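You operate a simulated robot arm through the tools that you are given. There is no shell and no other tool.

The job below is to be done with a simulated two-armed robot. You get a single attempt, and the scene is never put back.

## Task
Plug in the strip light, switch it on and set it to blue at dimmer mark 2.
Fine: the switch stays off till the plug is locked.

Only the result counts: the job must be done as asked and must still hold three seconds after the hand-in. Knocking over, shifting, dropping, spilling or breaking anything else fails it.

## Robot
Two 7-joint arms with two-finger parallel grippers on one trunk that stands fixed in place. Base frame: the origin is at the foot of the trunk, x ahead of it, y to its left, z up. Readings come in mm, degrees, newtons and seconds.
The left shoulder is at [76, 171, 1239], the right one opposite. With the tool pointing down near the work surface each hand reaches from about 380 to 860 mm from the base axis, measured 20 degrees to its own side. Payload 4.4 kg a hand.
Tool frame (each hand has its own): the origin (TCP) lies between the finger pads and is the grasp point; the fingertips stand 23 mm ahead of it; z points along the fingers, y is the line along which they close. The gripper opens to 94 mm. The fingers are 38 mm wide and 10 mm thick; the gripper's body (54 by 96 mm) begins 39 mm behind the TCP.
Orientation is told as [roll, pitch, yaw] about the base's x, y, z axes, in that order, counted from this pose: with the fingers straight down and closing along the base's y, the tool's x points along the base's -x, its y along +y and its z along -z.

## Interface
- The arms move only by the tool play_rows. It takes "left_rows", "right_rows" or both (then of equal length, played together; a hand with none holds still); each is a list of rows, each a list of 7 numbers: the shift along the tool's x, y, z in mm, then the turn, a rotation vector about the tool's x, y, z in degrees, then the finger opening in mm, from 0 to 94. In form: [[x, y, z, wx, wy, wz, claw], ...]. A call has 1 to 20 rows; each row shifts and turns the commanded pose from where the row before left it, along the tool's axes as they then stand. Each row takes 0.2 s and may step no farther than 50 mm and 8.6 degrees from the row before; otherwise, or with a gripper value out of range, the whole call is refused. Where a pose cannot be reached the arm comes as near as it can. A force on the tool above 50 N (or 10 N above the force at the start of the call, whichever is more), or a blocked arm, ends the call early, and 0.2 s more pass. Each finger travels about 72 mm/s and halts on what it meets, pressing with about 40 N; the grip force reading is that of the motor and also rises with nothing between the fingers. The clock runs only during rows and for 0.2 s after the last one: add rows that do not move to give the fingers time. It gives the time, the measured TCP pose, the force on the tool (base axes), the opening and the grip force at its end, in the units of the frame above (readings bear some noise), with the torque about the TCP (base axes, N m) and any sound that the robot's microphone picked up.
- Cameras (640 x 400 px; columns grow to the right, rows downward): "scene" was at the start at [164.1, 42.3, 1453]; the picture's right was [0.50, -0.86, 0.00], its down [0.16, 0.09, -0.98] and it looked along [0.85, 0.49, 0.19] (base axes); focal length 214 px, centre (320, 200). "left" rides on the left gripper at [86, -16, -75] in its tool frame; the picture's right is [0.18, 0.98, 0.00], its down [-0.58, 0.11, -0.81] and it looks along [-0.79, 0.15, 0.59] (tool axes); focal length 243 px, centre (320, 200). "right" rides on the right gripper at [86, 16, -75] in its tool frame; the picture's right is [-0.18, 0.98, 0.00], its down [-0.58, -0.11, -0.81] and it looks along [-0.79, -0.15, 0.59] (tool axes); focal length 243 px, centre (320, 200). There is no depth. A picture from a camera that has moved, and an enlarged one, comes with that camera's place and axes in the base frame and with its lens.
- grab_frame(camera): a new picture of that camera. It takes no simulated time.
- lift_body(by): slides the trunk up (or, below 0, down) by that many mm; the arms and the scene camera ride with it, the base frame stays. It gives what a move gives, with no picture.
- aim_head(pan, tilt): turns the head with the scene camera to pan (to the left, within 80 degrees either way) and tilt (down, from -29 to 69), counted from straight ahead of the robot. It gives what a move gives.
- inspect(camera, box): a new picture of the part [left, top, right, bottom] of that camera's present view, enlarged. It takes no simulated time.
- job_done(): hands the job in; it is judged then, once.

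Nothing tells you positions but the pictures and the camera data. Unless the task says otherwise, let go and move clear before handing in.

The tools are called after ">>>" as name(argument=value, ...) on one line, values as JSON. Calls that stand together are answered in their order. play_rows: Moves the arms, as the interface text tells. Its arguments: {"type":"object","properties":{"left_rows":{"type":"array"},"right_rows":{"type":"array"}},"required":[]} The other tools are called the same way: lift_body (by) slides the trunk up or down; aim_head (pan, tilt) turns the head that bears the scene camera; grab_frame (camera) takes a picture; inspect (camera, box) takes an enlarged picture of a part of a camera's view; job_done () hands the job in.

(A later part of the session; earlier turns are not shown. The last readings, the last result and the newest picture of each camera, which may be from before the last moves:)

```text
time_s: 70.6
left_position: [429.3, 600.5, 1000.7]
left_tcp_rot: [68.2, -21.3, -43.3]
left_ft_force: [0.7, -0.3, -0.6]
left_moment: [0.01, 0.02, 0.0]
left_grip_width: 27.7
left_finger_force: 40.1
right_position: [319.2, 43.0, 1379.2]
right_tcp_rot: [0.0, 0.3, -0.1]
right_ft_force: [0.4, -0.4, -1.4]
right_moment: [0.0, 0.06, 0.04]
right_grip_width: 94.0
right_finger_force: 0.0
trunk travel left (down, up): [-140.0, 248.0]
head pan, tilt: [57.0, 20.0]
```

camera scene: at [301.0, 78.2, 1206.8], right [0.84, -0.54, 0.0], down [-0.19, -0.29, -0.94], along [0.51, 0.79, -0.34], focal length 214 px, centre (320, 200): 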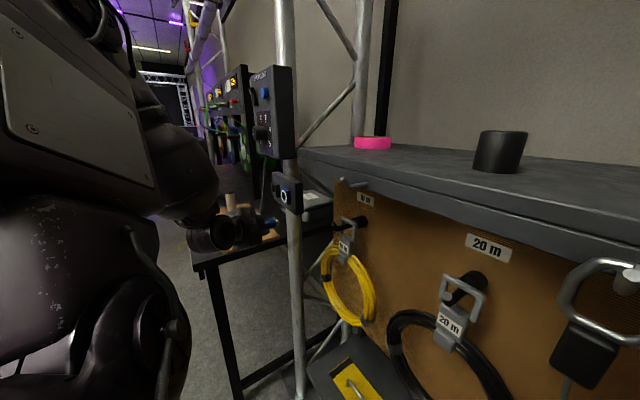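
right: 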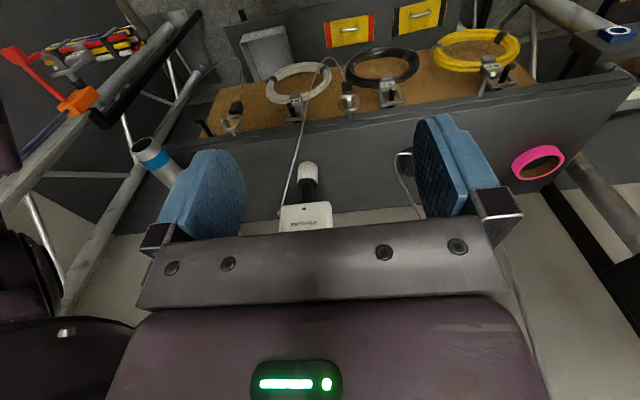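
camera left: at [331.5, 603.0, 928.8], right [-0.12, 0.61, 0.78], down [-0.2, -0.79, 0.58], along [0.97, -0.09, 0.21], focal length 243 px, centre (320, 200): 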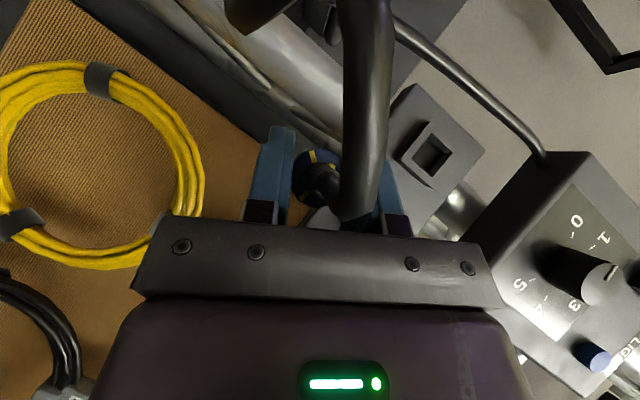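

>>> play_rows(left_rows=[[0, 0, 0, 3.385, 0, -3.68, 10], [0, 0, 0, 3.385, 0, -3.68, 10], [0, 0, 0, 3.385, 0, -3.68, 10], [10.3, 14.1, 9.6, 0, 0, 0, 10], [10.3, 14.1, 9.6, 0, 0, 0, 10], [0, 0, 0, 0, 0, 0, 10]])

>>> lift_body(by=50)

>>> grab_frame(camera="left")

>>> grab_frame(camera="scene")

```text
time_s: 72.0
left_position: [427.3, 641.1, 1002.1]
left_tcp_rot: [55.6, -31.3, -37.5]
left_ft_force: [-0.4, 0.0, -0.5]
left_moment: [0.02, 0.03, 0.01]
left_grip_width: 27.8
left_finger_force: 39.8
right_position: [315.1, 42.4, 1381.4]
right_tcp_rot: [0.1, 0.1, -0.1]
right_ft_force: [0.1, -0.8, 0.2]
right_moment: [0.0, 0.02, -0.01]
right_grip_width: 94.0
right_finger_force: 0.0
trunk travel left (down, up): [-140.0, 248.0]
head pan, tilt: [57.0, 20.0]
```

```text
time_s: 73.0
left_position: [430.2, 641.0, 1051.4]
left_tcp_rot: [55.5, -31.1, -37.4]
left_ft_force: [0.8, 0.1, -0.8]
left_moment: [0.0, 0.02, 0.03]
left_grip_width: 27.6
left_finger_force: 39.5
right_position: [318.5, 42.2, 1428.5]
right_tcp_rot: [0.1, 0.3, -0.1]
right_ft_force: [0.3, -0.5, -0.3]
right_moment: [0.01, 0.07, 0.03]
right_grip_width: 93.8
right_finger_force: 0.0
trunk travel left (down, up): [-190.0, 198.0]
head pan, tilt: [57.0, 20.0]
```

```text
taken
camera left: at [316.2, 638.5, 1031.3], right [-0.12, 0.79, 0.6], down [-0.19, -0.61, 0.77], along [0.97, -0.03, 0.23], focal length 243 px, centre (320, 200)
```

left: 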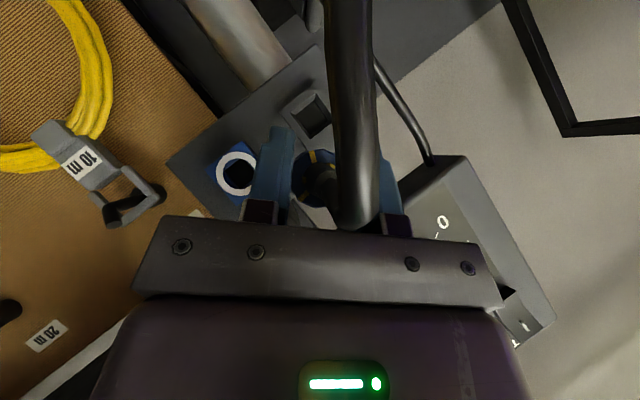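

```text
taken
camera scene: at [192.3, 78.5, 1338.8], right [0.84, -0.54, 0.0], down [-0.19, -0.29, -0.94], along [0.51, 0.79, -0.34], focal length 214 px, centre (320, 200)
```

scene: 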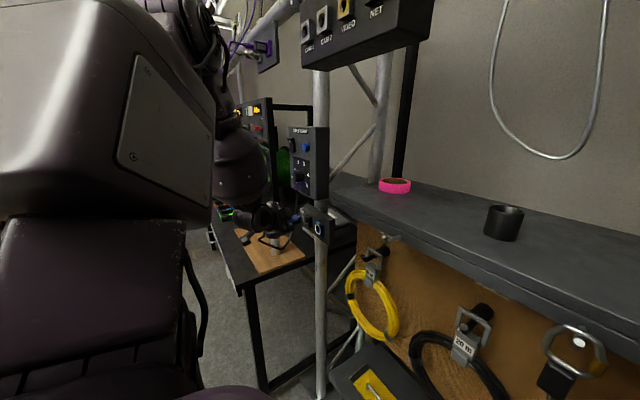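

>>> play_rows(left_rows=[[10.2, -0.73, 9.5, 0, 0, 0, 10], [10.2, -0.73, 9.5, 0, 0, 0, 10], [10.1, -0.74, 9.4, 0, 0, 0, 10], [0, 0, 0, 0, 0, 0, 10]])

>>> inspect(camera="left", box=[260, 70, 380, 220])

>>> inspect(camera="scene", box=[275, 190, 345, 245])

```text
time_s: 74.0
left_position: [427.1, 668.0, 1021.4]
left_tcp_rot: [55.6, -31.2, -37.5]
left_ft_force: [0.5, 0.0, -1.0]
left_moment: [-0.01, 0.05, 0.03]
left_grip_width: 27.8
left_finger_force: 40.1
right_position: [317.3, 42.6, 1431.5]
right_tcp_rot: [0.2, 0.2, -0.1]
right_ft_force: [-0.8, -1.3, -0.4]
right_moment: [-0.01, -0.01, 0.04]
right_grip_width: 93.8
right_finger_force: 0.1
trunk travel left (down, up): [-190.0, 198.0]
head pan, tilt: [57.0, 20.0]
```

```text
2.67 times, centred on (320, 145) of left
camera zoom: at [315.1, 666.1, 1001.5], right [-0.12, 0.79, 0.6], down [-0.2, -0.61, 0.77], along [0.97, -0.03, 0.23], focal length 647 px, centre (320, 347)
```

zoom: 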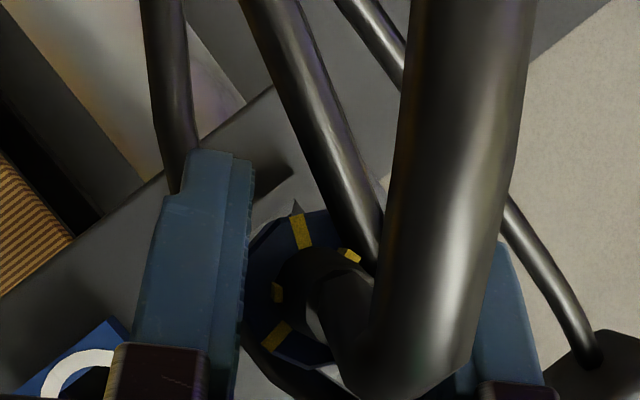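

```text
7.27 times, centred on (310, 218) of scene
camera zoom: at [190.5, 77.9, 1339.5], right [0.84, -0.54, 0.0], down [-0.19, -0.29, -0.94], along [0.51, 0.79, -0.34], focal length 1560 px, centre (393, 73)
```

zoom: 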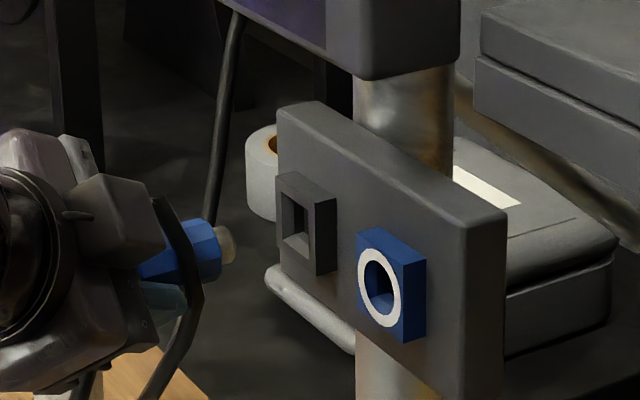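

The cable seems to have looped around near the hand. I'll look at it more closely before parking the plug.

>>> inspect(camera="scene", box=[225, 170, 345, 270])

>>> grab_frame(camera="left")

```text
4.00 times, centred on (285, 220) of scene
camera zoom: at [190.5, 77.9, 1339.5], right [0.84, -0.54, 0.0], down [-0.19, -0.29, -0.94], along [0.51, 0.79, -0.34], focal length 858 px, centre (460, 120)
```

zoom: 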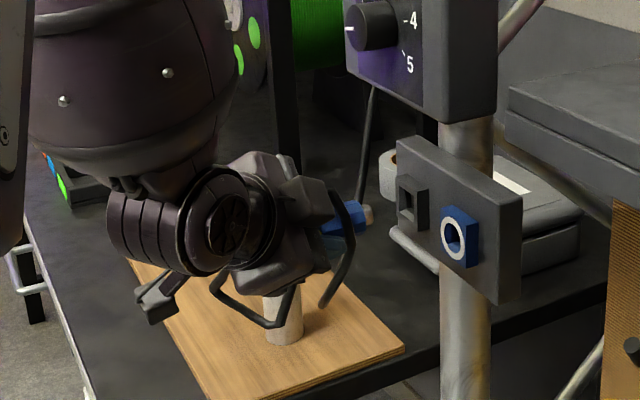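

```text
taken
camera left: at [315.1, 666.1, 1001.5], right [-0.12, 0.79, 0.6], down [-0.2, -0.61, 0.77], along [0.97, -0.03, 0.23], focal length 243 px, centre (320, 200)
```

left: 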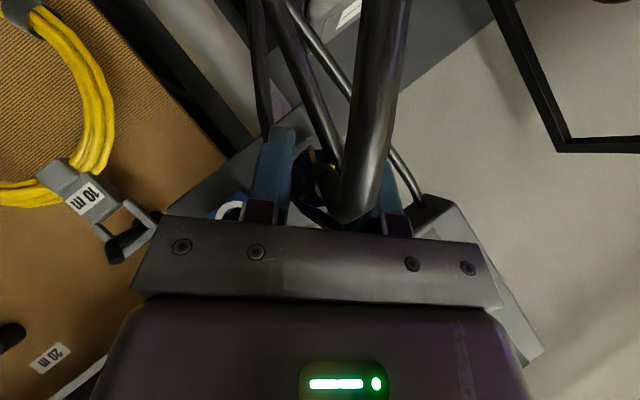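

>>> inspect(camera="scene", box=[290, 200, 330, 230])

>>> inspect(camera="scene", box=[270, 205, 310, 235])

```text
13.33 times, centred on (310, 215) of scene
camera zoom: at [190.5, 77.9, 1339.5], right [0.84, -0.54, 0.0], down [-0.19, -0.29, -0.94], along [0.51, 0.79, -0.34], focal length 2860 px, centre (453, 0)
```

zoom: 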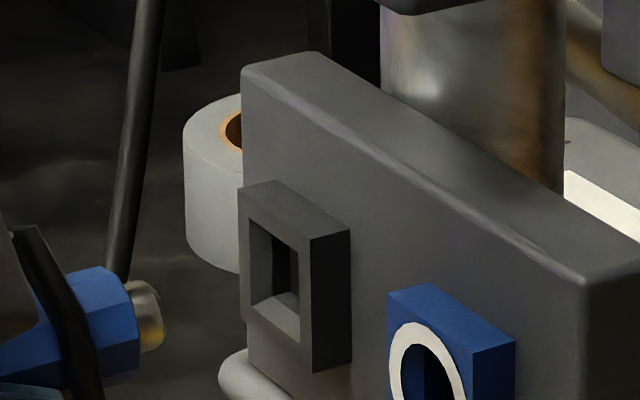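

```text
13.33 times, centred on (290, 220) of scene
camera zoom: at [190.5, 77.9, 1339.5], right [0.84, -0.54, 0.0], down [-0.19, -0.29, -0.94], along [0.51, 0.79, -0.34], focal length 2860 px, centre (720, -67)
```

zoom: 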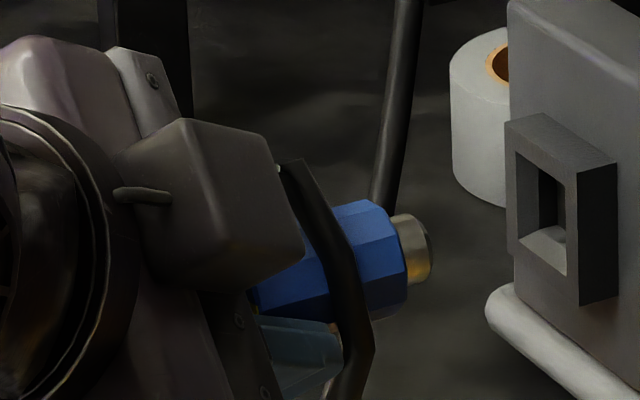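

A strand of the cable has draped over the plug and lower finger. I'll reverse the last move (up and to the right) to let it slip off and look again.

>>> play_rows(left_rows=[[-10.2, 0.73, -9.5, 0, 0, 0, 10], [-10.2, 0.73, -9.5, 0, 0, 0, 10], [-10.1, 0.74, -9.4, 0, 0, 0, 10], [0, 0, 0, 0, 0, 0, 10], [0, 0, 0, 0, 0, 0, 10]])

>>> inspect(camera="scene", box=[225, 170, 345, 270])

>>> grab_frame(camera="left")

```text
time_s: 75.2
left_position: [429.3, 639.6, 1053.2]
left_tcp_rot: [55.6, -31.3, -37.6]
left_ft_force: [1.4, -0.5, -0.9]
left_moment: [0.01, -0.01, 0.01]
left_grip_width: 27.9
left_finger_force: 39.9
right_position: [315.4, 42.0, 1430.8]
right_tcp_rot: [0.1, 0.1, -0.1]
right_ft_force: [0.8, -0.5, 0.0]
right_moment: [0.02, -0.03, 0.0]
right_grip_width: 94.0
right_finger_force: 0.0
trunk travel left (down, up): [-190.0, 198.0]
head pan, tilt: [57.0, 20.0]
```

```text
4.00 times, centred on (285, 220) of scene
camera zoom: at [190.5, 77.9, 1339.5], right [0.84, -0.54, 0.0], down [-0.19, -0.29, -0.94], along [0.51, 0.79, -0.34], focal length 858 px, centre (460, 120)
```

zoom: 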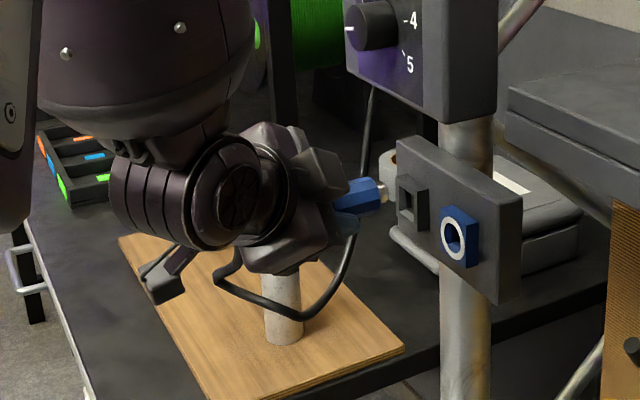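

```text
taken
camera left: at [314.9, 638.4, 1033.0], right [-0.12, 0.79, 0.6], down [-0.2, -0.61, 0.77], along [0.97, -0.03, 0.23], focal length 243 px, centre (320, 200)
```

left: 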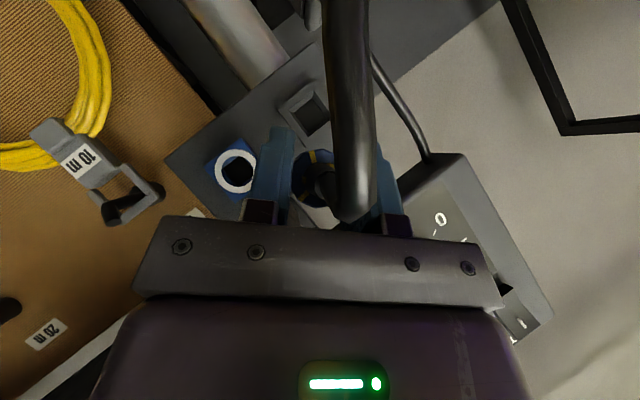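

The cable is free again, hanging in a simple loop under the plug. I'll retreat further back before moving left and down, so the strand stays clear, then come forward into the holder.

>>> play_rows(left_rows=[[15.3, 0, -16.5, 0, 0, 0, 10], [15.3, 0, -16.5, 0, 0, 0, 10], [7.5, 10.2, 7, 0, 0, 0, 10], [7.5, 10.2, 7, 0, 0, 0, 10], [5.5, -7.5, 5.1, 0, 0, 0, 10], [5.5, -7.5, 5.1, 0, 0, 0, 10], [5.5, -7.5, 5.1, 0, 0, 0, 10], [0, 0, 0, 0, 0, 0, 10]])

>>> inspect(camera="scene", box=[225, 170, 345, 270])

>>> grab_frame(camera="left")

```text
time_s: 77.0
left_position: [382.6, 670.0, 1020.4]
left_tcp_rot: [55.7, -31.3, -37.5]
left_ft_force: [0.5, 0.0, -1.4]
left_moment: [-0.03, 0.02, -0.01]
left_grip_width: 27.8
left_finger_force: 39.9
right_position: [316.4, 42.4, 1430.8]
right_tcp_rot: [0.1, 0.0, -0.1]
right_ft_force: [-0.3, 0.3, 0.7]
right_moment: [0.03, 0.02, 0.01]
right_grip_width: 94.1
right_finger_force: 0.0
trunk travel left (down, up): [-190.0, 198.0]
head pan, tilt: [57.0, 20.0]
```

```text
4.00 times, centred on (285, 220) of scene
camera zoom: at [190.4, 78.1, 1339.5], right [0.84, -0.54, 0.0], down [-0.19, -0.29, -0.94], along [0.51, 0.79, -0.34], focal length 858 px, centre (460, 120)
```

zoom: 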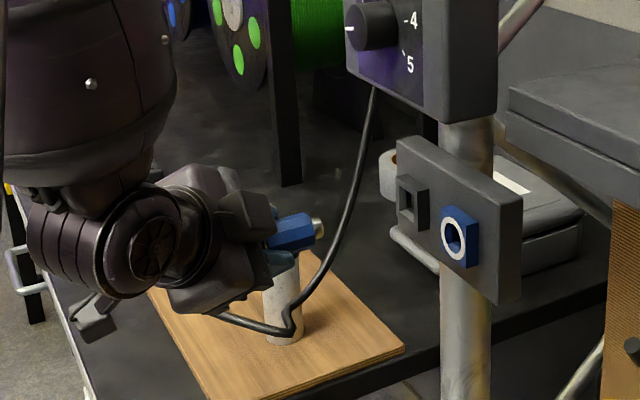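

```text
taken
camera left: at [270.1, 667.5, 1001.1], right [-0.12, 0.79, 0.6], down [-0.2, -0.61, 0.77], along [0.97, -0.03, 0.23], focal length 243 px, centre (320, 200)
```

left: 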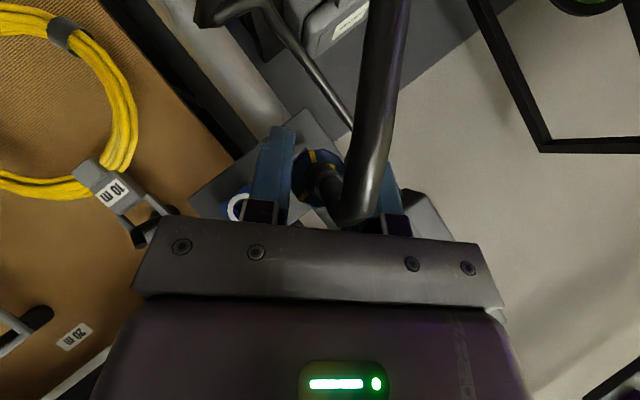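

The cable now hangs to the plug's left as it did originally. Since the first insertion at this trunk height worked, I'll take the plug to the socket once more, seat it, and then test a small release so I can re-grasp at a better angle for the twist.

>>> play_rows(left_rows=[[-9.95, -13.4, -9.3, 0, 0, 0, 10], [-9.95, -13.4, -9.3, 0, 0, 0, 10], [-9.95, -13.4, -9.3, 0, 0, 0, 10], [-9.95, -13.4, -9.3, 0, 0, 0, 10], [-11.6, 0, 12.4, 0, 0, 0, 10], [-11.6, 0, 12.4, 0, 0, 0, 10], [-11.6, 0, 12.4, 0, 0, 0, 10], [0, 0, 0, 0, 0, 0, 10]])

>>> inspect(camera="left", box=[270, 110, 370, 220])

>>> inspect(camera="scene", box=[225, 170, 345, 270])

>>> inspect(camera="scene", box=[300, 210, 340, 240])

```text
time_s: 78.8
left_position: [433.1, 592.6, 1020.7]
left_tcp_rot: [55.7, -31.2, -37.5]
left_ft_force: [0.5, 0.3, -0.1]
left_moment: [0.0, 0.01, 0.0]
left_grip_width: 27.7
left_finger_force: 40.4
right_position: [314.6, 43.2, 1430.6]
right_tcp_rot: [0.1, 0.0, -0.1]
right_ft_force: [-0.6, -0.2, 0.0]
right_moment: [0.02, 0.0, 0.01]
right_grip_width: 94.1
right_finger_force: 0.1
trunk travel left (down, up): [-190.0, 198.0]
head pan, tilt: [57.0, 20.0]
```

```text
3.64 times, centred on (320, 165) of left
camera zoom: at [320.5, 590.9, 1001.6], right [-0.12, 0.79, 0.6], down [-0.2, -0.61, 0.77], along [0.97, -0.03, 0.23], focal length 882 px, centre (320, 327)
```

zoom: 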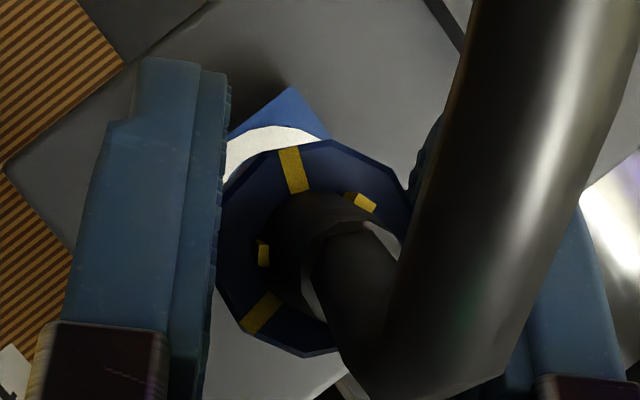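

```text
4.00 times, centred on (285, 220) of scene
camera zoom: at [190.3, 78.3, 1339.5], right [0.84, -0.54, 0.0], down [-0.19, -0.29, -0.94], along [0.51, 0.79, -0.34], focal length 858 px, centre (460, 120)
```

zoom: 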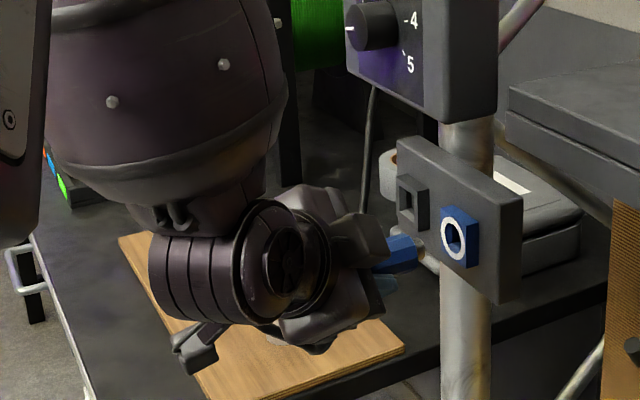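

```text
13.33 times, centred on (320, 225) of scene
camera zoom: at [190.3, 78.3, 1339.5], right [0.84, -0.54, 0.0], down [-0.19, -0.29, -0.94], along [0.51, 0.79, -0.34], focal length 2860 px, centre (320, -133)
```

zoom: 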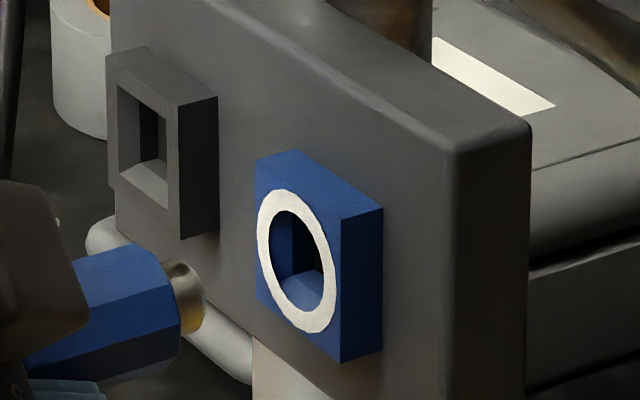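

Alignment is good within about 0.7 mm. Advancing toward the socket.

>>> play_rows(left_rows=[[-5.9, 0, 6.34, 0, 0, 0, 10], [-5.9, 0, 6.34, 0, 0, 0, 10], [-4.8, 0, 5.1, 0, 0, 0, 10], [0, 0, 0, 0, 0, 0, 10]])

>>> inspect(camera="scene", box=[300, 210, 340, 240])

>>> inspect(camera="left", box=[270, 110, 370, 220])

```text
time_s: 79.8
left_position: [457.7, 592.9, 1022.5]
left_tcp_rot: [55.6, -31.1, -37.5]
left_ft_force: [0.2, 0.5, -0.4]
left_moment: [0.01, 0.01, -0.01]
left_grip_width: 27.9
left_finger_force: 40.3
right_position: [315.9, 42.1, 1430.5]
right_tcp_rot: [0.1, 0.0, -0.2]
right_ft_force: [0.0, -0.2, 0.5]
right_moment: [0.0, 0.01, 0.01]
right_grip_width: 94.0
right_finger_force: 0.1
trunk travel left (down, up): [-190.0, 198.0]
head pan, tilt: [57.0, 20.0]
```

```text
13.33 times, centred on (320, 225) of scene
camera zoom: at [190.3, 78.4, 1339.5], right [0.84, -0.54, 0.0], down [-0.19, -0.29, -0.94], along [0.51, 0.79, -0.34], focal length 2860 px, centre (320, -133)
```

zoom: 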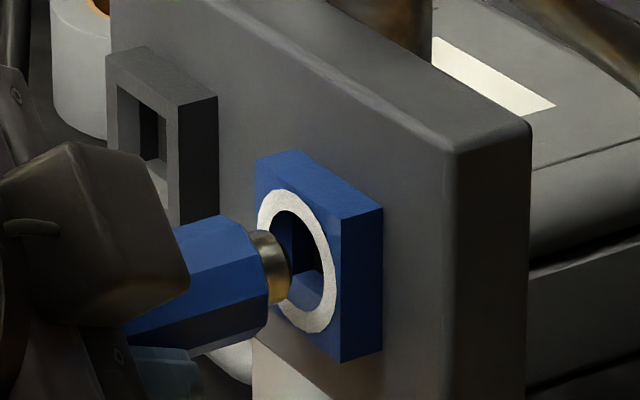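

```text
3.64 times, centred on (320, 165) of left
camera zoom: at [344.4, 591.2, 1002.1], right [-0.12, 0.79, 0.6], down [-0.2, -0.61, 0.77], along [0.97, -0.03, 0.23], focal length 882 px, centre (320, 327)
```

zoom: 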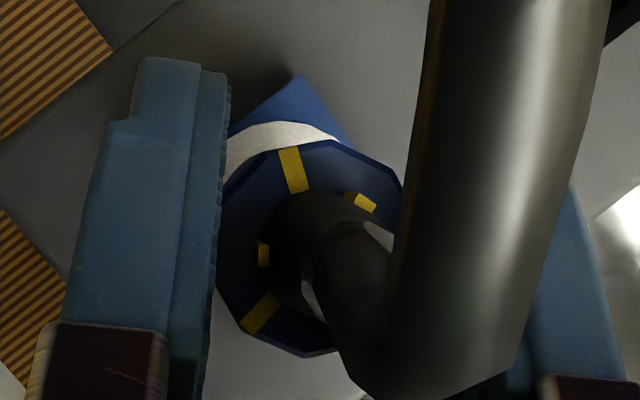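

>>> play_rows(left_rows=[[-2.05, 0, 2.19, 0, 0, 0, 10], [-2.05, 0, 2.19, 0, 0, 0, 10], [-2.05, 0, 2.19, 0, 0, 0, 10], [0, 0, 0, 0, 0, 0, 10]])

>>> inspect(camera="scene", box=[300, 210, 340, 240])

```text
time_s: 80.8
left_position: [466.8, 594.0, 1021.3]
left_tcp_rot: [55.5, -31.2, -37.8]
left_ft_force: [-0.7, -0.1, -0.6]
left_moment: [-0.01, 0.0, -0.03]
left_grip_width: 27.7
left_finger_force: 40.3
right_position: [314.7, 42.1, 1430.2]
right_tcp_rot: [0.2, 0.2, -0.1]
right_ft_force: [0.2, -0.4, 0.4]
right_moment: [-0.01, 0.02, 0.0]
right_grip_width: 94.2
right_finger_force: 0.0
trunk travel left (down, up): [-190.0, 198.0]
head pan, tilt: [57.0, 20.0]
```

```text
13.33 times, centred on (320, 225) of scene
camera zoom: at [190.4, 78.4, 1339.5], right [0.84, -0.54, 0.0], down [-0.19, -0.29, -0.94], along [0.51, 0.79, -0.34], focal length 2860 px, centre (320, -133)
```

zoom: 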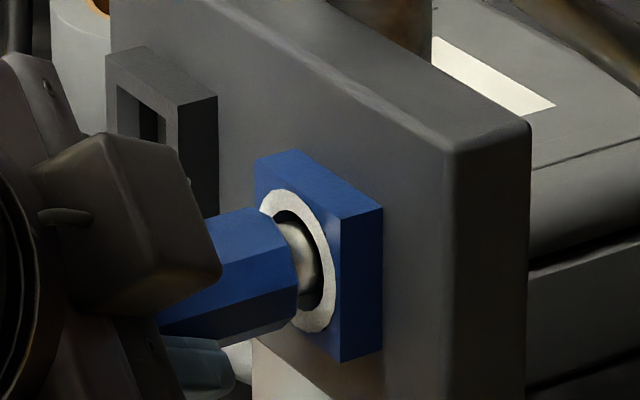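

>>> play_rows(left_rows=[[-1.36, 0, 1.46, 0, 0, 0, 10], [-1.36, 0, 1.46, 0, 0, 0, 10], [-1.36, 0, 1.46, 0, 0, 0, 10], [0, 0, 0, 0, 0, 0, 10]])

>>> inspect(camera="scene", box=[300, 210, 340, 240])

```text
time_s: 81.8
left_position: [470.1, 595.5, 1021.0]
left_tcp_rot: [55.6, -31.4, -37.7]
left_ft_force: [0.2, 0.1, -1.0]
left_moment: [0.0, -0.02, -0.01]
left_grip_width: 27.8
left_finger_force: 40.2
left hand out of reach, approached as far as the arm can: row 3
right_position: [315.9, 41.5, 1430.2]
right_tcp_rot: [0.1, 0.1, 0.0]
right_ft_force: [-0.2, -0.8, 0.0]
right_moment: [-0.01, -0.01, 0.02]
right_grip_width: 94.0
right_finger_force: 0.0
trunk travel left (down, up): [-190.0, 198.0]
head pan, tilt: [57.0, 20.0]
```

```text
13.33 times, centred on (320, 225) of scene
camera zoom: at [190.5, 78.3, 1339.5], right [0.84, -0.54, 0.0], down [-0.19, -0.29, -0.94], along [0.51, 0.79, -0.34], focal length 2860 px, centre (320, -133)
```

zoom: 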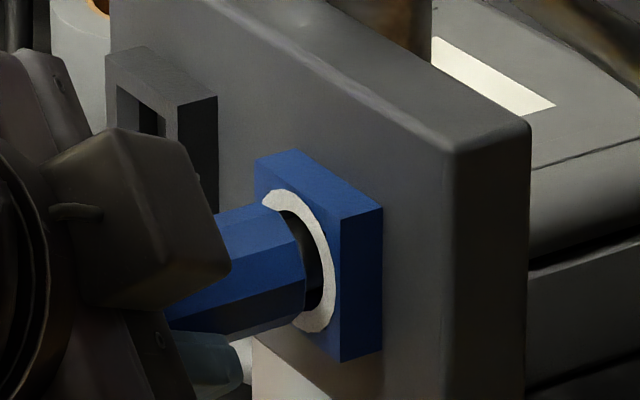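

Reach ran out about 6 mm short because the levelled pitch is slightly less favourable than the first time. I'll pitch the hand back 3° around the nose, which stays in the hole, then press on; flush contact should straighten the plug.

>>> play_rows(left_rows=[[0.57, -0.28, 0.53, 0, -1.5, 0, 10], [0.57, -0.28, 0.53, 0, -1.5, 0, 10], [0, 0, 0, 0, 0, 0, 10]])

>>> inspect(camera="scene", box=[300, 210, 340, 240])

>>> inspect(camera="left", box=[270, 110, 370, 220])

```text
time_s: 82.6
left_position: [470.0, 596.2, 1019.4]
left_tcp_rot: [57.2, -32.7, -40.5]
left_ft_force: [-0.1, -0.1, -0.7]
left_moment: [0.01, 0.04, 0.02]
left_grip_width: 27.6
left_finger_force: 40.1
right_position: [316.4, 40.7, 1430.0]
right_tcp_rot: [0.1, 0.0, -0.1]
right_ft_force: [-0.5, 0.0, 0.2]
right_moment: [0.0, 0.02, 0.02]
right_grip_width: 93.7
right_finger_force: 0.1
trunk travel left (down, up): [-190.0, 198.0]
head pan, tilt: [57.0, 20.0]
```

```text
13.33 times, centred on (320, 225) of scene
camera zoom: at [190.6, 78.3, 1339.4], right [0.84, -0.54, 0.0], down [-0.19, -0.29, -0.94], along [0.51, 0.79, -0.34], focal length 2860 px, centre (320, -133)
```

zoom: 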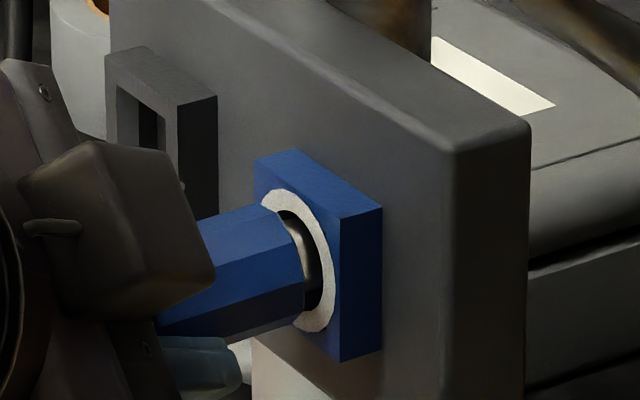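

```text
3.64 times, centred on (320, 165) of left
camera zoom: at [357.5, 599.3, 995.2], right [-0.11, 0.8, 0.59], down [-0.25, -0.6, 0.76], along [0.96, -0.06, 0.27], focal length 882 px, centre (320, 327)
```

zoom: 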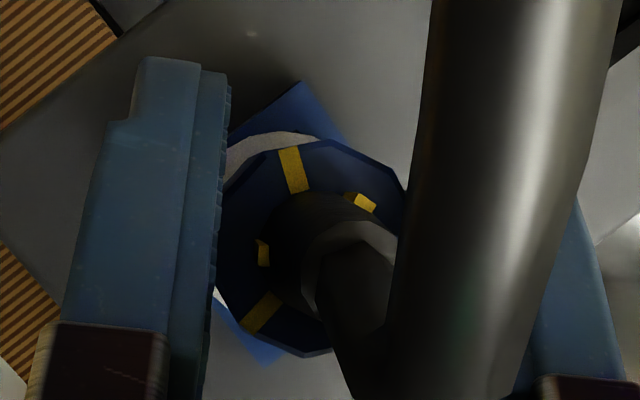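

>>> play_rows(left_rows=[[-1.29, 0, 1.53, 0, 0, 0, 10], [-1.29, 0, 1.53, 0, 0, 0, 10], [-0.96, 0, 1.15, 0, 0, 0, 10], [0, 0, 0, 0, 0, 0, 10]])

>>> inspect(camera="scene", box=[300, 210, 340, 240])

```text
time_s: 83.6
left_position: [474.7, 596.0, 1018.8]
left_tcp_rot: [57.1, -32.8, -40.5]
left_ft_force: [-8.4, -8.8, -1.4]
left_moment: [0.03, 0.6, 0.45]
left_grip_width: 27.7
left_finger_force: 40.1
right_position: [315.0, 41.7, 1430.8]
right_tcp_rot: [0.1, 0.0, -0.1]
right_ft_force: [-0.2, -0.6, -0.8]
right_moment: [0.03, 0.01, 0.0]
right_grip_width: 93.9
right_finger_force: 0.0
trunk travel left (down, up): [-190.0, 198.0]
head pan, tilt: [57.0, 20.0]
```

```text
13.33 times, centred on (320, 225) of scene
camera zoom: at [189.7, 77.3, 1339.6], right [0.84, -0.54, 0.0], down [-0.19, -0.29, -0.94], along [0.51, 0.79, -0.34], focal length 2860 px, centre (320, -133)
```

zoom: 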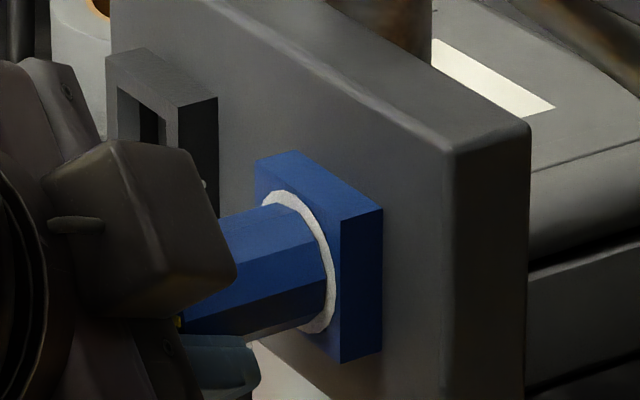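

>>> play_rows(left_rows=[[-0.96, 0, 1.15, 0, 0, 0, 10], [-0.96, 0, 1.15, 0, 0, 0, 10], [0, 0, 0, 0, 0, 0, 10]])

>>> inspect(camera="scene", box=[300, 210, 340, 240])

>>> inspect(camera="left", box=[270, 110, 370, 220])

```text
time_s: 84.4
left_position: [473.7, 596.3, 1019.5]
left_tcp_rot: [56.9, -32.7, -40.3]
left_ft_force: [-27.5, -14.3, -7.7]
left_moment: [0.02, 0.35, -0.07]
left_grip_width: 27.9
left_finger_force: 39.9
right_position: [313.1, 40.9, 1430.1]
right_tcp_rot: [0.1, 0.0, -0.2]
right_ft_force: [0.5, 0.3, 0.5]
right_moment: [-0.02, 0.02, 0.01]
right_grip_width: 94.0
right_finger_force: 0.1
trunk travel left (down, up): [-190.0, 198.0]
head pan, tilt: [57.0, 20.0]
```

```text
13.33 times, centred on (320, 225) of scene
camera zoom: at [188.0, 77.3, 1339.8], right [0.84, -0.54, 0.0], down [-0.18, -0.29, -0.94], along [0.51, 0.79, -0.34], focal length 2860 px, centre (320, -133)
```

zoom: 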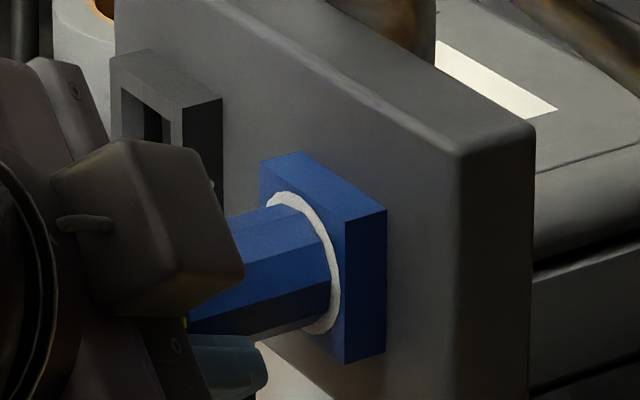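

```text
3.64 times, centred on (320, 165) of left
camera zoom: at [362.3, 597.8, 995.5], right [-0.11, 0.8, 0.59], down [-0.24, -0.6, 0.76], along [0.96, -0.06, 0.26], focal length 882 px, centre (320, 327)
```

zoom: 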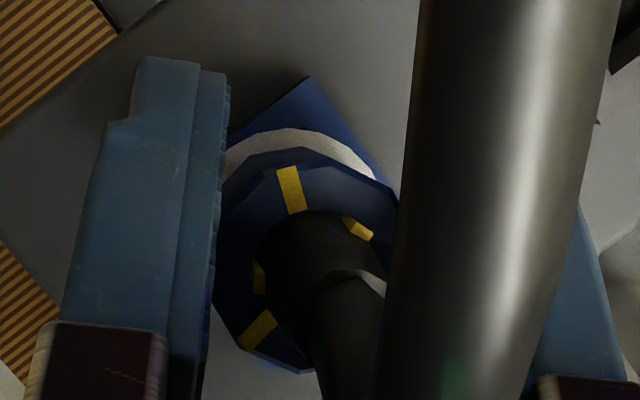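

The collar is flush with the ring at about 27 N and the plug has straightened. I'll ease off the push a little and open the fingers only slightly to see whether the plug stays put.

>>> play_rows(left_rows=[[0.64, 0, -0.77, 0, 0, 0, 10], [0, 0, 0, 0, 0, 0, 30], [0, 0, 0, 0, 0, 0, 31], [0, 0, 0, 0, 0, 0, 31], [0, 0, 0, 0, 0, 0, 31]])

>>> inspect(camera="scene", box=[300, 210, 340, 240])

>>> inspect(camera="left", box=[270, 110, 370, 220])

```text
time_s: 85.6
left_position: [479.2, 597.2, 1019.6]
left_tcp_rot: [57.2, -32.8, -40.5]
left_ft_force: [0.6, -0.8, 0.0]
left_moment: [-0.03, 0.03, -0.02]
left_grip_width: 31.3
left_finger_force: 0.3
right_position: [316.2, 41.7, 1429.9]
right_tcp_rot: [0.1, 0.0, -0.1]
right_ft_force: [-0.2, -0.6, -0.3]
right_moment: [-0.02, 0.01, -0.03]
right_grip_width: 94.2
right_finger_force: 0.0
trunk travel left (down, up): [-190.0, 198.0]
head pan, tilt: [57.0, 20.0]
```

```text
13.33 times, centred on (320, 225) of scene
camera zoom: at [190.5, 78.3, 1339.5], right [0.84, -0.54, 0.0], down [-0.19, -0.29, -0.94], along [0.51, 0.79, -0.34], focal length 2860 px, centre (320, -133)
```

zoom: 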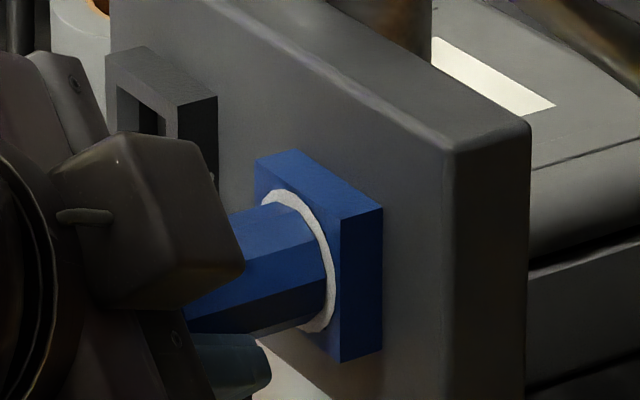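

```text
3.64 times, centred on (320, 165) of left
camera zoom: at [364.7, 599.3, 995.5], right [-0.11, 0.8, 0.59], down [-0.25, -0.6, 0.76], along [0.96, -0.06, 0.27], focal length 882 px, centre (320, 327)
```

zoom: 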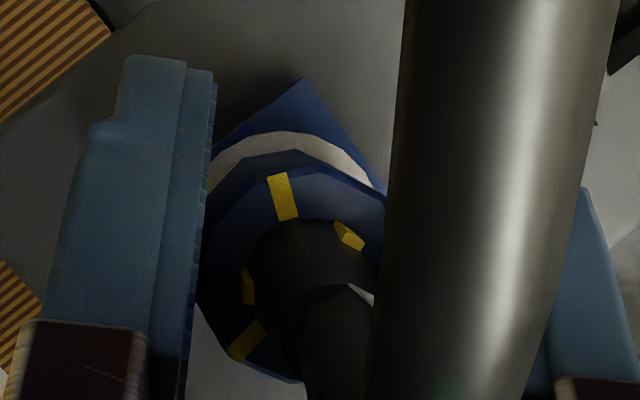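

With the fingers no longer pressing, the plug stays flush in the socket. I'll open a bit more and wait to confirm.

>>> play_rows(left_rows=[[0, 0, 0, 0, 0, 0, 35], [0, 0, 0, 0, 0, 0, 38], [0, 0, 0, 0, 0, 0, 38], [0, 0, 0, 0, 0, 0, 38], [0, 0, 0, 0, 0, 0, 38]])

>>> inspect(camera="scene", box=[300, 210, 340, 240])

>>> inspect(camera="left", box=[270, 110, 370, 220])

```text
time_s: 86.8
left_position: [476.7, 597.3, 1018.7]
left_tcp_rot: [57.2, -32.8, -40.4]
left_ft_force: [0.0, 0.8, 0.4]
left_moment: [0.0, 0.0, -0.02]
left_grip_width: 37.9
left_finger_force: 0.0
right_position: [315.7, 42.8, 1431.1]
right_tcp_rot: [0.2, 0.1, -0.1]
right_ft_force: [0.4, -0.2, 0.3]
right_moment: [0.02, -0.01, -0.01]
right_grip_width: 94.2
right_finger_force: 0.1
trunk travel left (down, up): [-190.0, 198.0]
head pan, tilt: [57.0, 20.0]
```

```text
13.33 times, centred on (320, 225) of scene
camera zoom: at [190.5, 78.3, 1339.5], right [0.84, -0.54, 0.0], down [-0.19, -0.29, -0.94], along [0.51, 0.79, -0.34], focal length 2860 px, centre (320, -133)
```

zoom: 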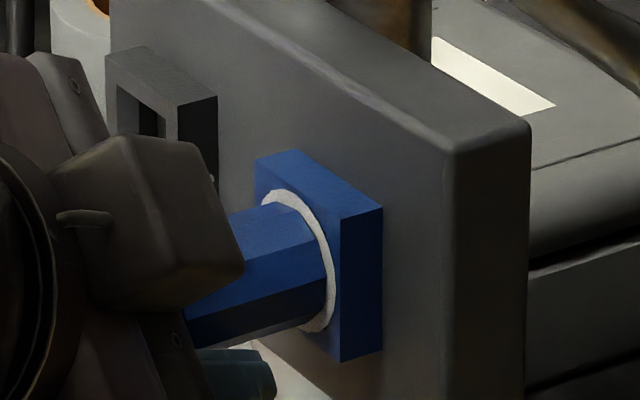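

```text
3.64 times, centred on (320, 165) of left
camera zoom: at [364.6, 599.1, 995.2], right [-0.11, 0.8, 0.59], down [-0.25, -0.6, 0.76], along [0.96, -0.06, 0.27], focal length 882 px, centre (320, 327)
```

zoom: 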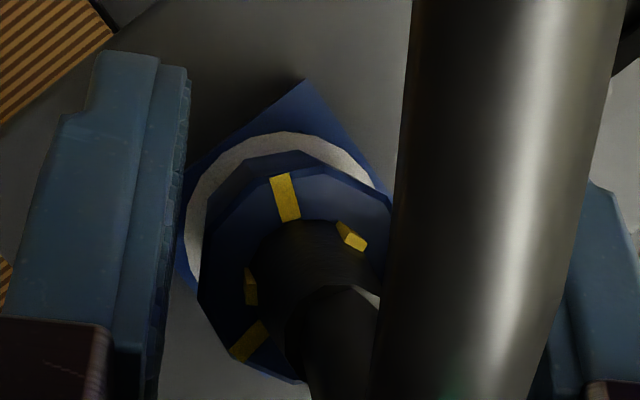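

The plug stays seated on its own in the socket, so I can re-grasp. I'll open, withdraw along the fingers and check the cable.

>>> play_rows(left_rows=[[0, 0, 0, 0, 0, 0, 60], [0, 0, -10, 0, 0, 0, 60], [0, 0, -20, 0, 0, 0, 60], [0, 0, -25, 0, 0, 0, 60], [0, 0, -25, 0, 0, 0, 60], [0, 0, 0, 0, 0, 0, 60]])

>>> grab_frame(camera="left")

>>> inspect(camera="scene", box=[225, 170, 345, 270])

```text
time_s: 88.2
left_position: [416.3, 559.4, 1056.0]
left_tcp_rot: [57.0, -32.8, -40.4]
left_ft_force: [0.1, 0.3, 0.0]
left_moment: [0.0, -0.02, 0.0]
left_grip_width: 60.0
left_finger_force: 0.0
right_position: [316.1, 42.3, 1430.5]
right_tcp_rot: [0.0, 0.0, 0.0]
right_ft_force: [0.2, -0.4, -0.7]
right_moment: [-0.01, -0.01, 0.01]
right_grip_width: 94.1
right_finger_force: 0.0
trunk travel left (down, up): [-190.0, 198.0]
head pan, tilt: [57.0, 20.0]
```

```text
taken
camera left: at [304.3, 562.2, 1031.9], right [-0.11, 0.8, 0.59], down [-0.25, -0.6, 0.76], along [0.96, -0.06, 0.26], focal length 243 px, centre (320, 200)
```

left: 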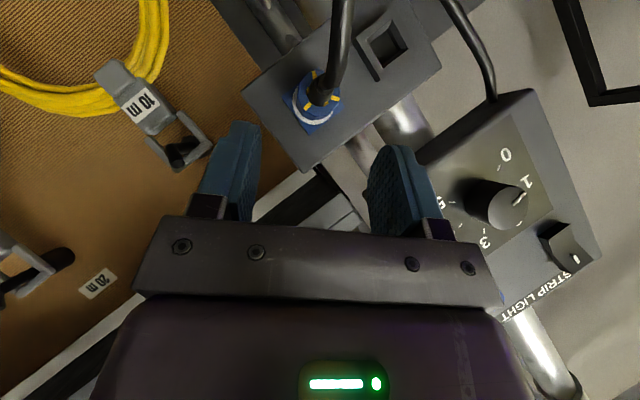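

```text
4.00 times, centred on (285, 220) of scene
camera zoom: at [191.3, 78.6, 1339.1], right [0.84, -0.54, 0.0], down [-0.19, -0.29, -0.94], along [0.51, 0.79, -0.34], focal length 858 px, centre (460, 120)
```

zoom: 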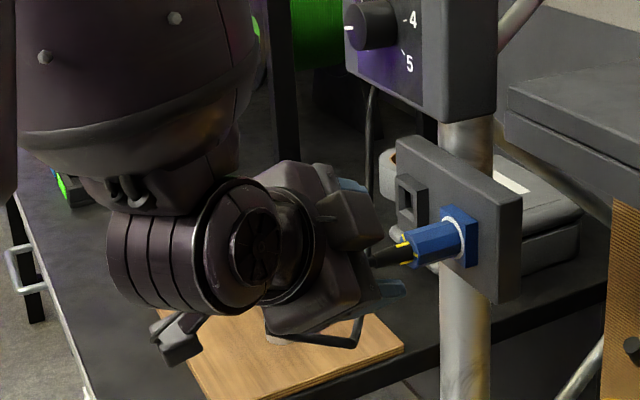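

The plug is in the socket, straight, and my hand is free. I'll zoom on it to read its orientation.

>>> inspect(camera="left", box=[270, 50, 370, 160])

>>> inspect(camera="scene", box=[310, 210, 350, 245])

```text
3.64 times, centred on (320, 105) of left
camera zoom: at [304.3, 562.2, 1031.9], right [-0.11, 0.8, 0.59], down [-0.25, -0.6, 0.76], along [0.96, -0.06, 0.26], focal length 882 px, centre (320, 546)
```

zoom: 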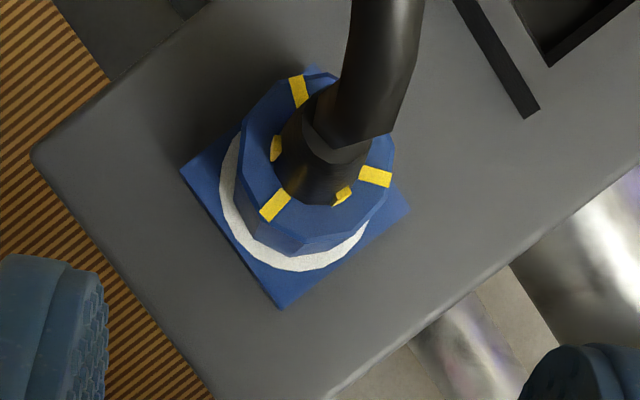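

```text
11.43 times, centred on (330, 228) of scene
camera zoom: at [191.3, 78.6, 1339.1], right [0.84, -0.54, 0.0], down [-0.19, -0.29, -0.94], along [0.51, 0.79, -0.34], focal length 2451 px, centre (206, -114)
```

zoom: 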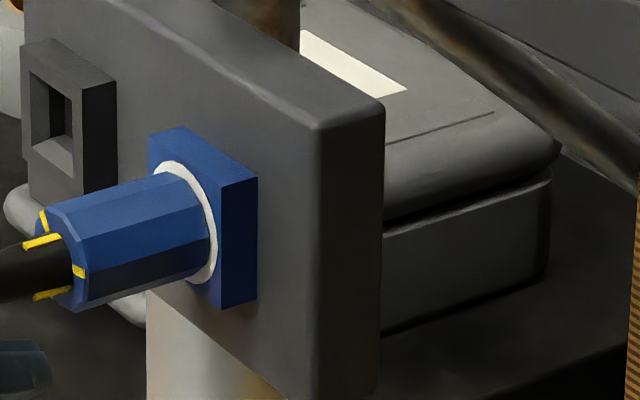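

Now I'll turn the hand to a more forward pitch (−65°) at the same roll and set up behind the plug, offset so that the palm stays clear of the cable.

>>> play_rows(left_rows=[[0, 0, -12, 0, 0, 0, 60], [0, 0, 0, 0, -7.5, 0, 60], [0, 0, 0, 0, -7.5, 0, 60], [0, 0, 0, 0, 0, 0, 60]])

>>> grab_frame(camera="left")

>>> inspect(camera="scene", box=[225, 170, 345, 270])

```text
time_s: 89.2
left_position: [406.8, 554.4, 1061.2]
left_tcp_rot: [67.2, -40.1, -57.0]
left_ft_force: [0.2, 0.0, 0.0]
left_moment: [-0.04, 0.0, 0.02]
left_grip_width: 60.1
left_finger_force: 0.0
right_position: [316.1, 41.7, 1430.1]
right_tcp_rot: [0.2, 0.1, -0.1]
right_ft_force: [-0.9, -0.1, 0.4]
right_moment: [0.01, 0.0, 0.01]
right_grip_width: 94.2
right_finger_force: 0.2
trunk travel left (down, up): [-190.0, 198.0]
head pan, tilt: [57.0, 20.0]
```

```text
taken
camera left: at [303.4, 577.5, 1017.3], right [-0.07, 0.81, 0.58], down [-0.49, -0.53, 0.69], along [0.87, -0.23, 0.44], focal length 243 px, centre (320, 200)
```

left: 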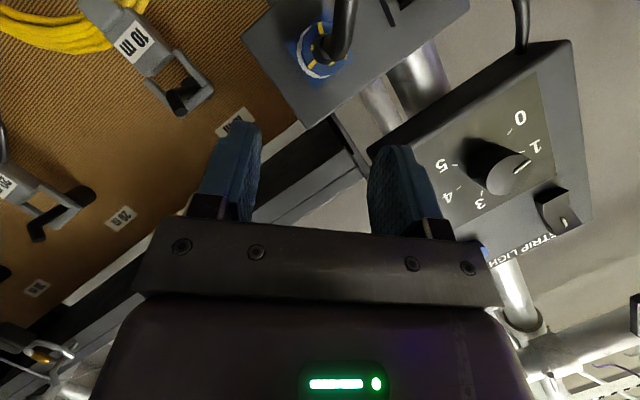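

```text
4.00 times, centred on (285, 220) of scene
camera zoom: at [190.6, 78.2, 1339.4], right [0.84, -0.54, 0.0], down [-0.19, -0.29, -0.94], along [0.51, 0.79, -0.34], focal length 858 px, centre (460, 120)
```

zoom: 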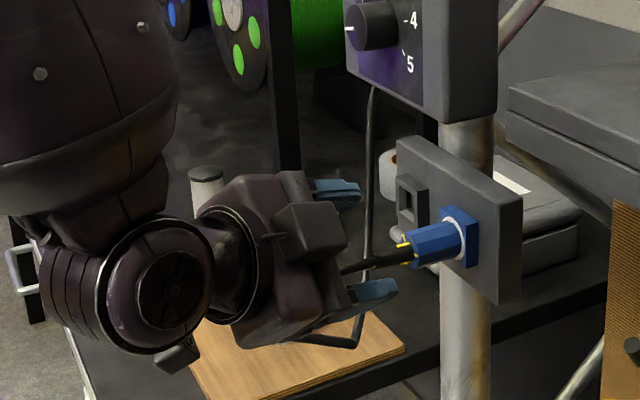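

>>> play_rows(left_rows=[[4.5, -1.5, 16, 0, 0, 0, 60], [0, 0, 20, 0, 0, 0, 60], [0, 0, 20, 0, 0, 0, 60], [0, 0, 0, 0, 0, 0, 60]])

>>> grab_frame(camera="left")

>>> inspect(camera="scene", box=[270, 190, 350, 250])

```text
time_s: 90.2
left_position: [455.8, 575.3, 1041.2]
left_tcp_rot: [67.1, -39.8, -57.0]
left_ft_force: [0.4, 0.1, 0.6]
left_moment: [-0.02, -0.04, -0.01]
left_grip_width: 60.0
left_finger_force: 0.0
right_position: [313.9, 42.0, 1430.9]
right_tcp_rot: [0.1, 0.1, -0.2]
right_ft_force: [-0.1, -0.2, 0.1]
right_moment: [0.0, 0.03, -0.02]
right_grip_width: 94.1
right_finger_force: 0.0
trunk travel left (down, up): [-190.0, 198.0]
head pan, tilt: [57.0, 20.0]
```

```text
taken
camera left: at [352.4, 596.1, 997.1], right [-0.07, 0.81, 0.58], down [-0.49, -0.53, 0.69], along [0.87, -0.23, 0.44], focal length 243 px, centre (320, 200)
```

left: 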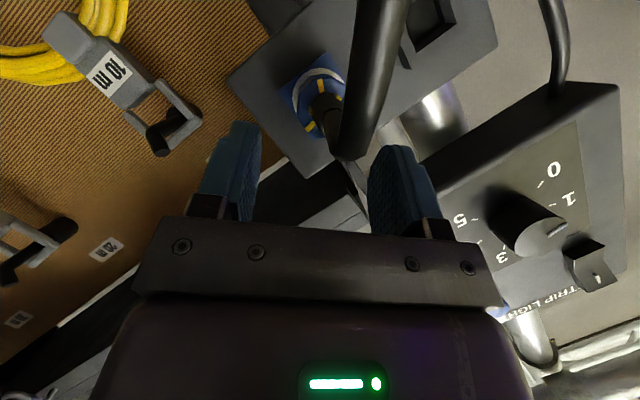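

```text
6.67 times, centred on (310, 220) of scene
camera zoom: at [190.2, 77.9, 1339.6], right [0.84, -0.54, 0.0], down [-0.19, -0.29, -0.94], along [0.51, 0.79, -0.34], focal length 1430 px, centre (387, 67)
```

zoom: 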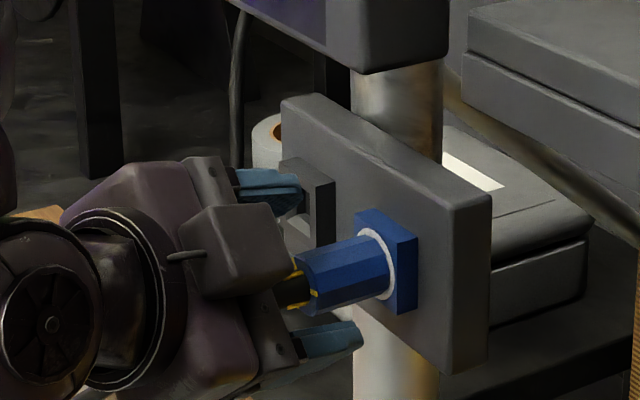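

>>> play_rows(left_rows=[[0, 0, 10, 0, 0, 0, 60], [0, 0, 10, 0, 0, 0, 60], [0, 0, 8, 0, 0, 0, 60], [0, 0, 0, 0, 0, 0, 60]])

>>> grab_frame(camera="left")

>>> inspect(camera="scene", box=[270, 190, 350, 250])

```text
time_s: 91.2
left_position: [482.2, 582.1, 1031.4]
left_tcp_rot: [67.1, -39.9, -56.9]
left_ft_force: [-0.5, 0.3, 0.1]
left_moment: [0.05, 0.0, 0.01]
left_grip_width: 60.0
left_finger_force: 0.1
right_position: [315.1, 41.7, 1430.3]
right_tcp_rot: [0.2, 0.0, -0.1]
right_ft_force: [0.2, -0.4, -0.8]
right_moment: [-0.01, 0.01, 0.0]
right_grip_width: 93.9
right_finger_force: 0.0
trunk travel left (down, up): [-190.0, 198.0]
head pan, tilt: [57.0, 20.0]
```

```text
taken
camera left: at [377.5, 604.1, 988.2], right [-0.07, 0.81, 0.58], down [-0.49, -0.53, 0.69], along [0.87, -0.23, 0.44], focal length 243 px, centre (320, 200)
```

left: 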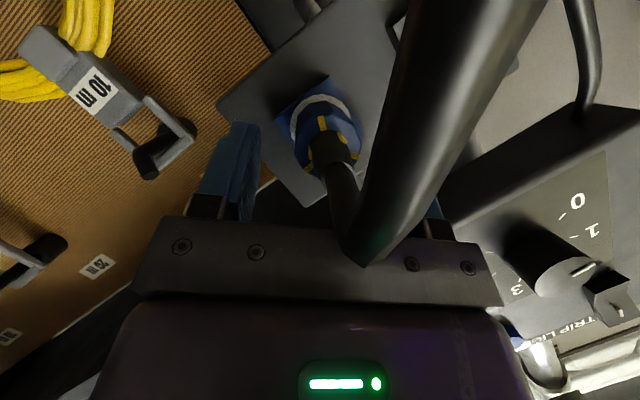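

```text
6.67 times, centred on (310, 220) of scene
camera zoom: at [190.4, 78.2, 1339.5], right [0.84, -0.54, 0.0], down [-0.19, -0.29, -0.94], along [0.51, 0.79, -0.34], focal length 1430 px, centre (387, 67)
```

zoom: 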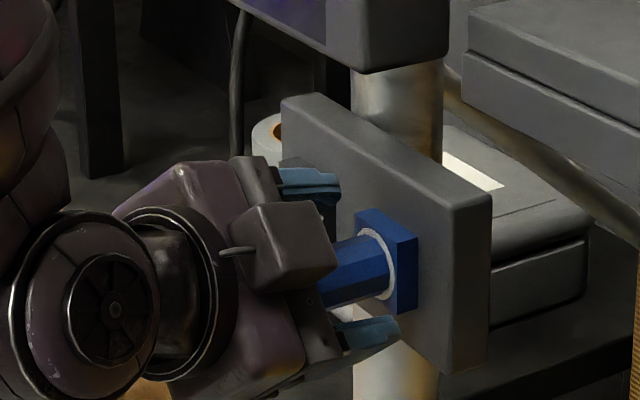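

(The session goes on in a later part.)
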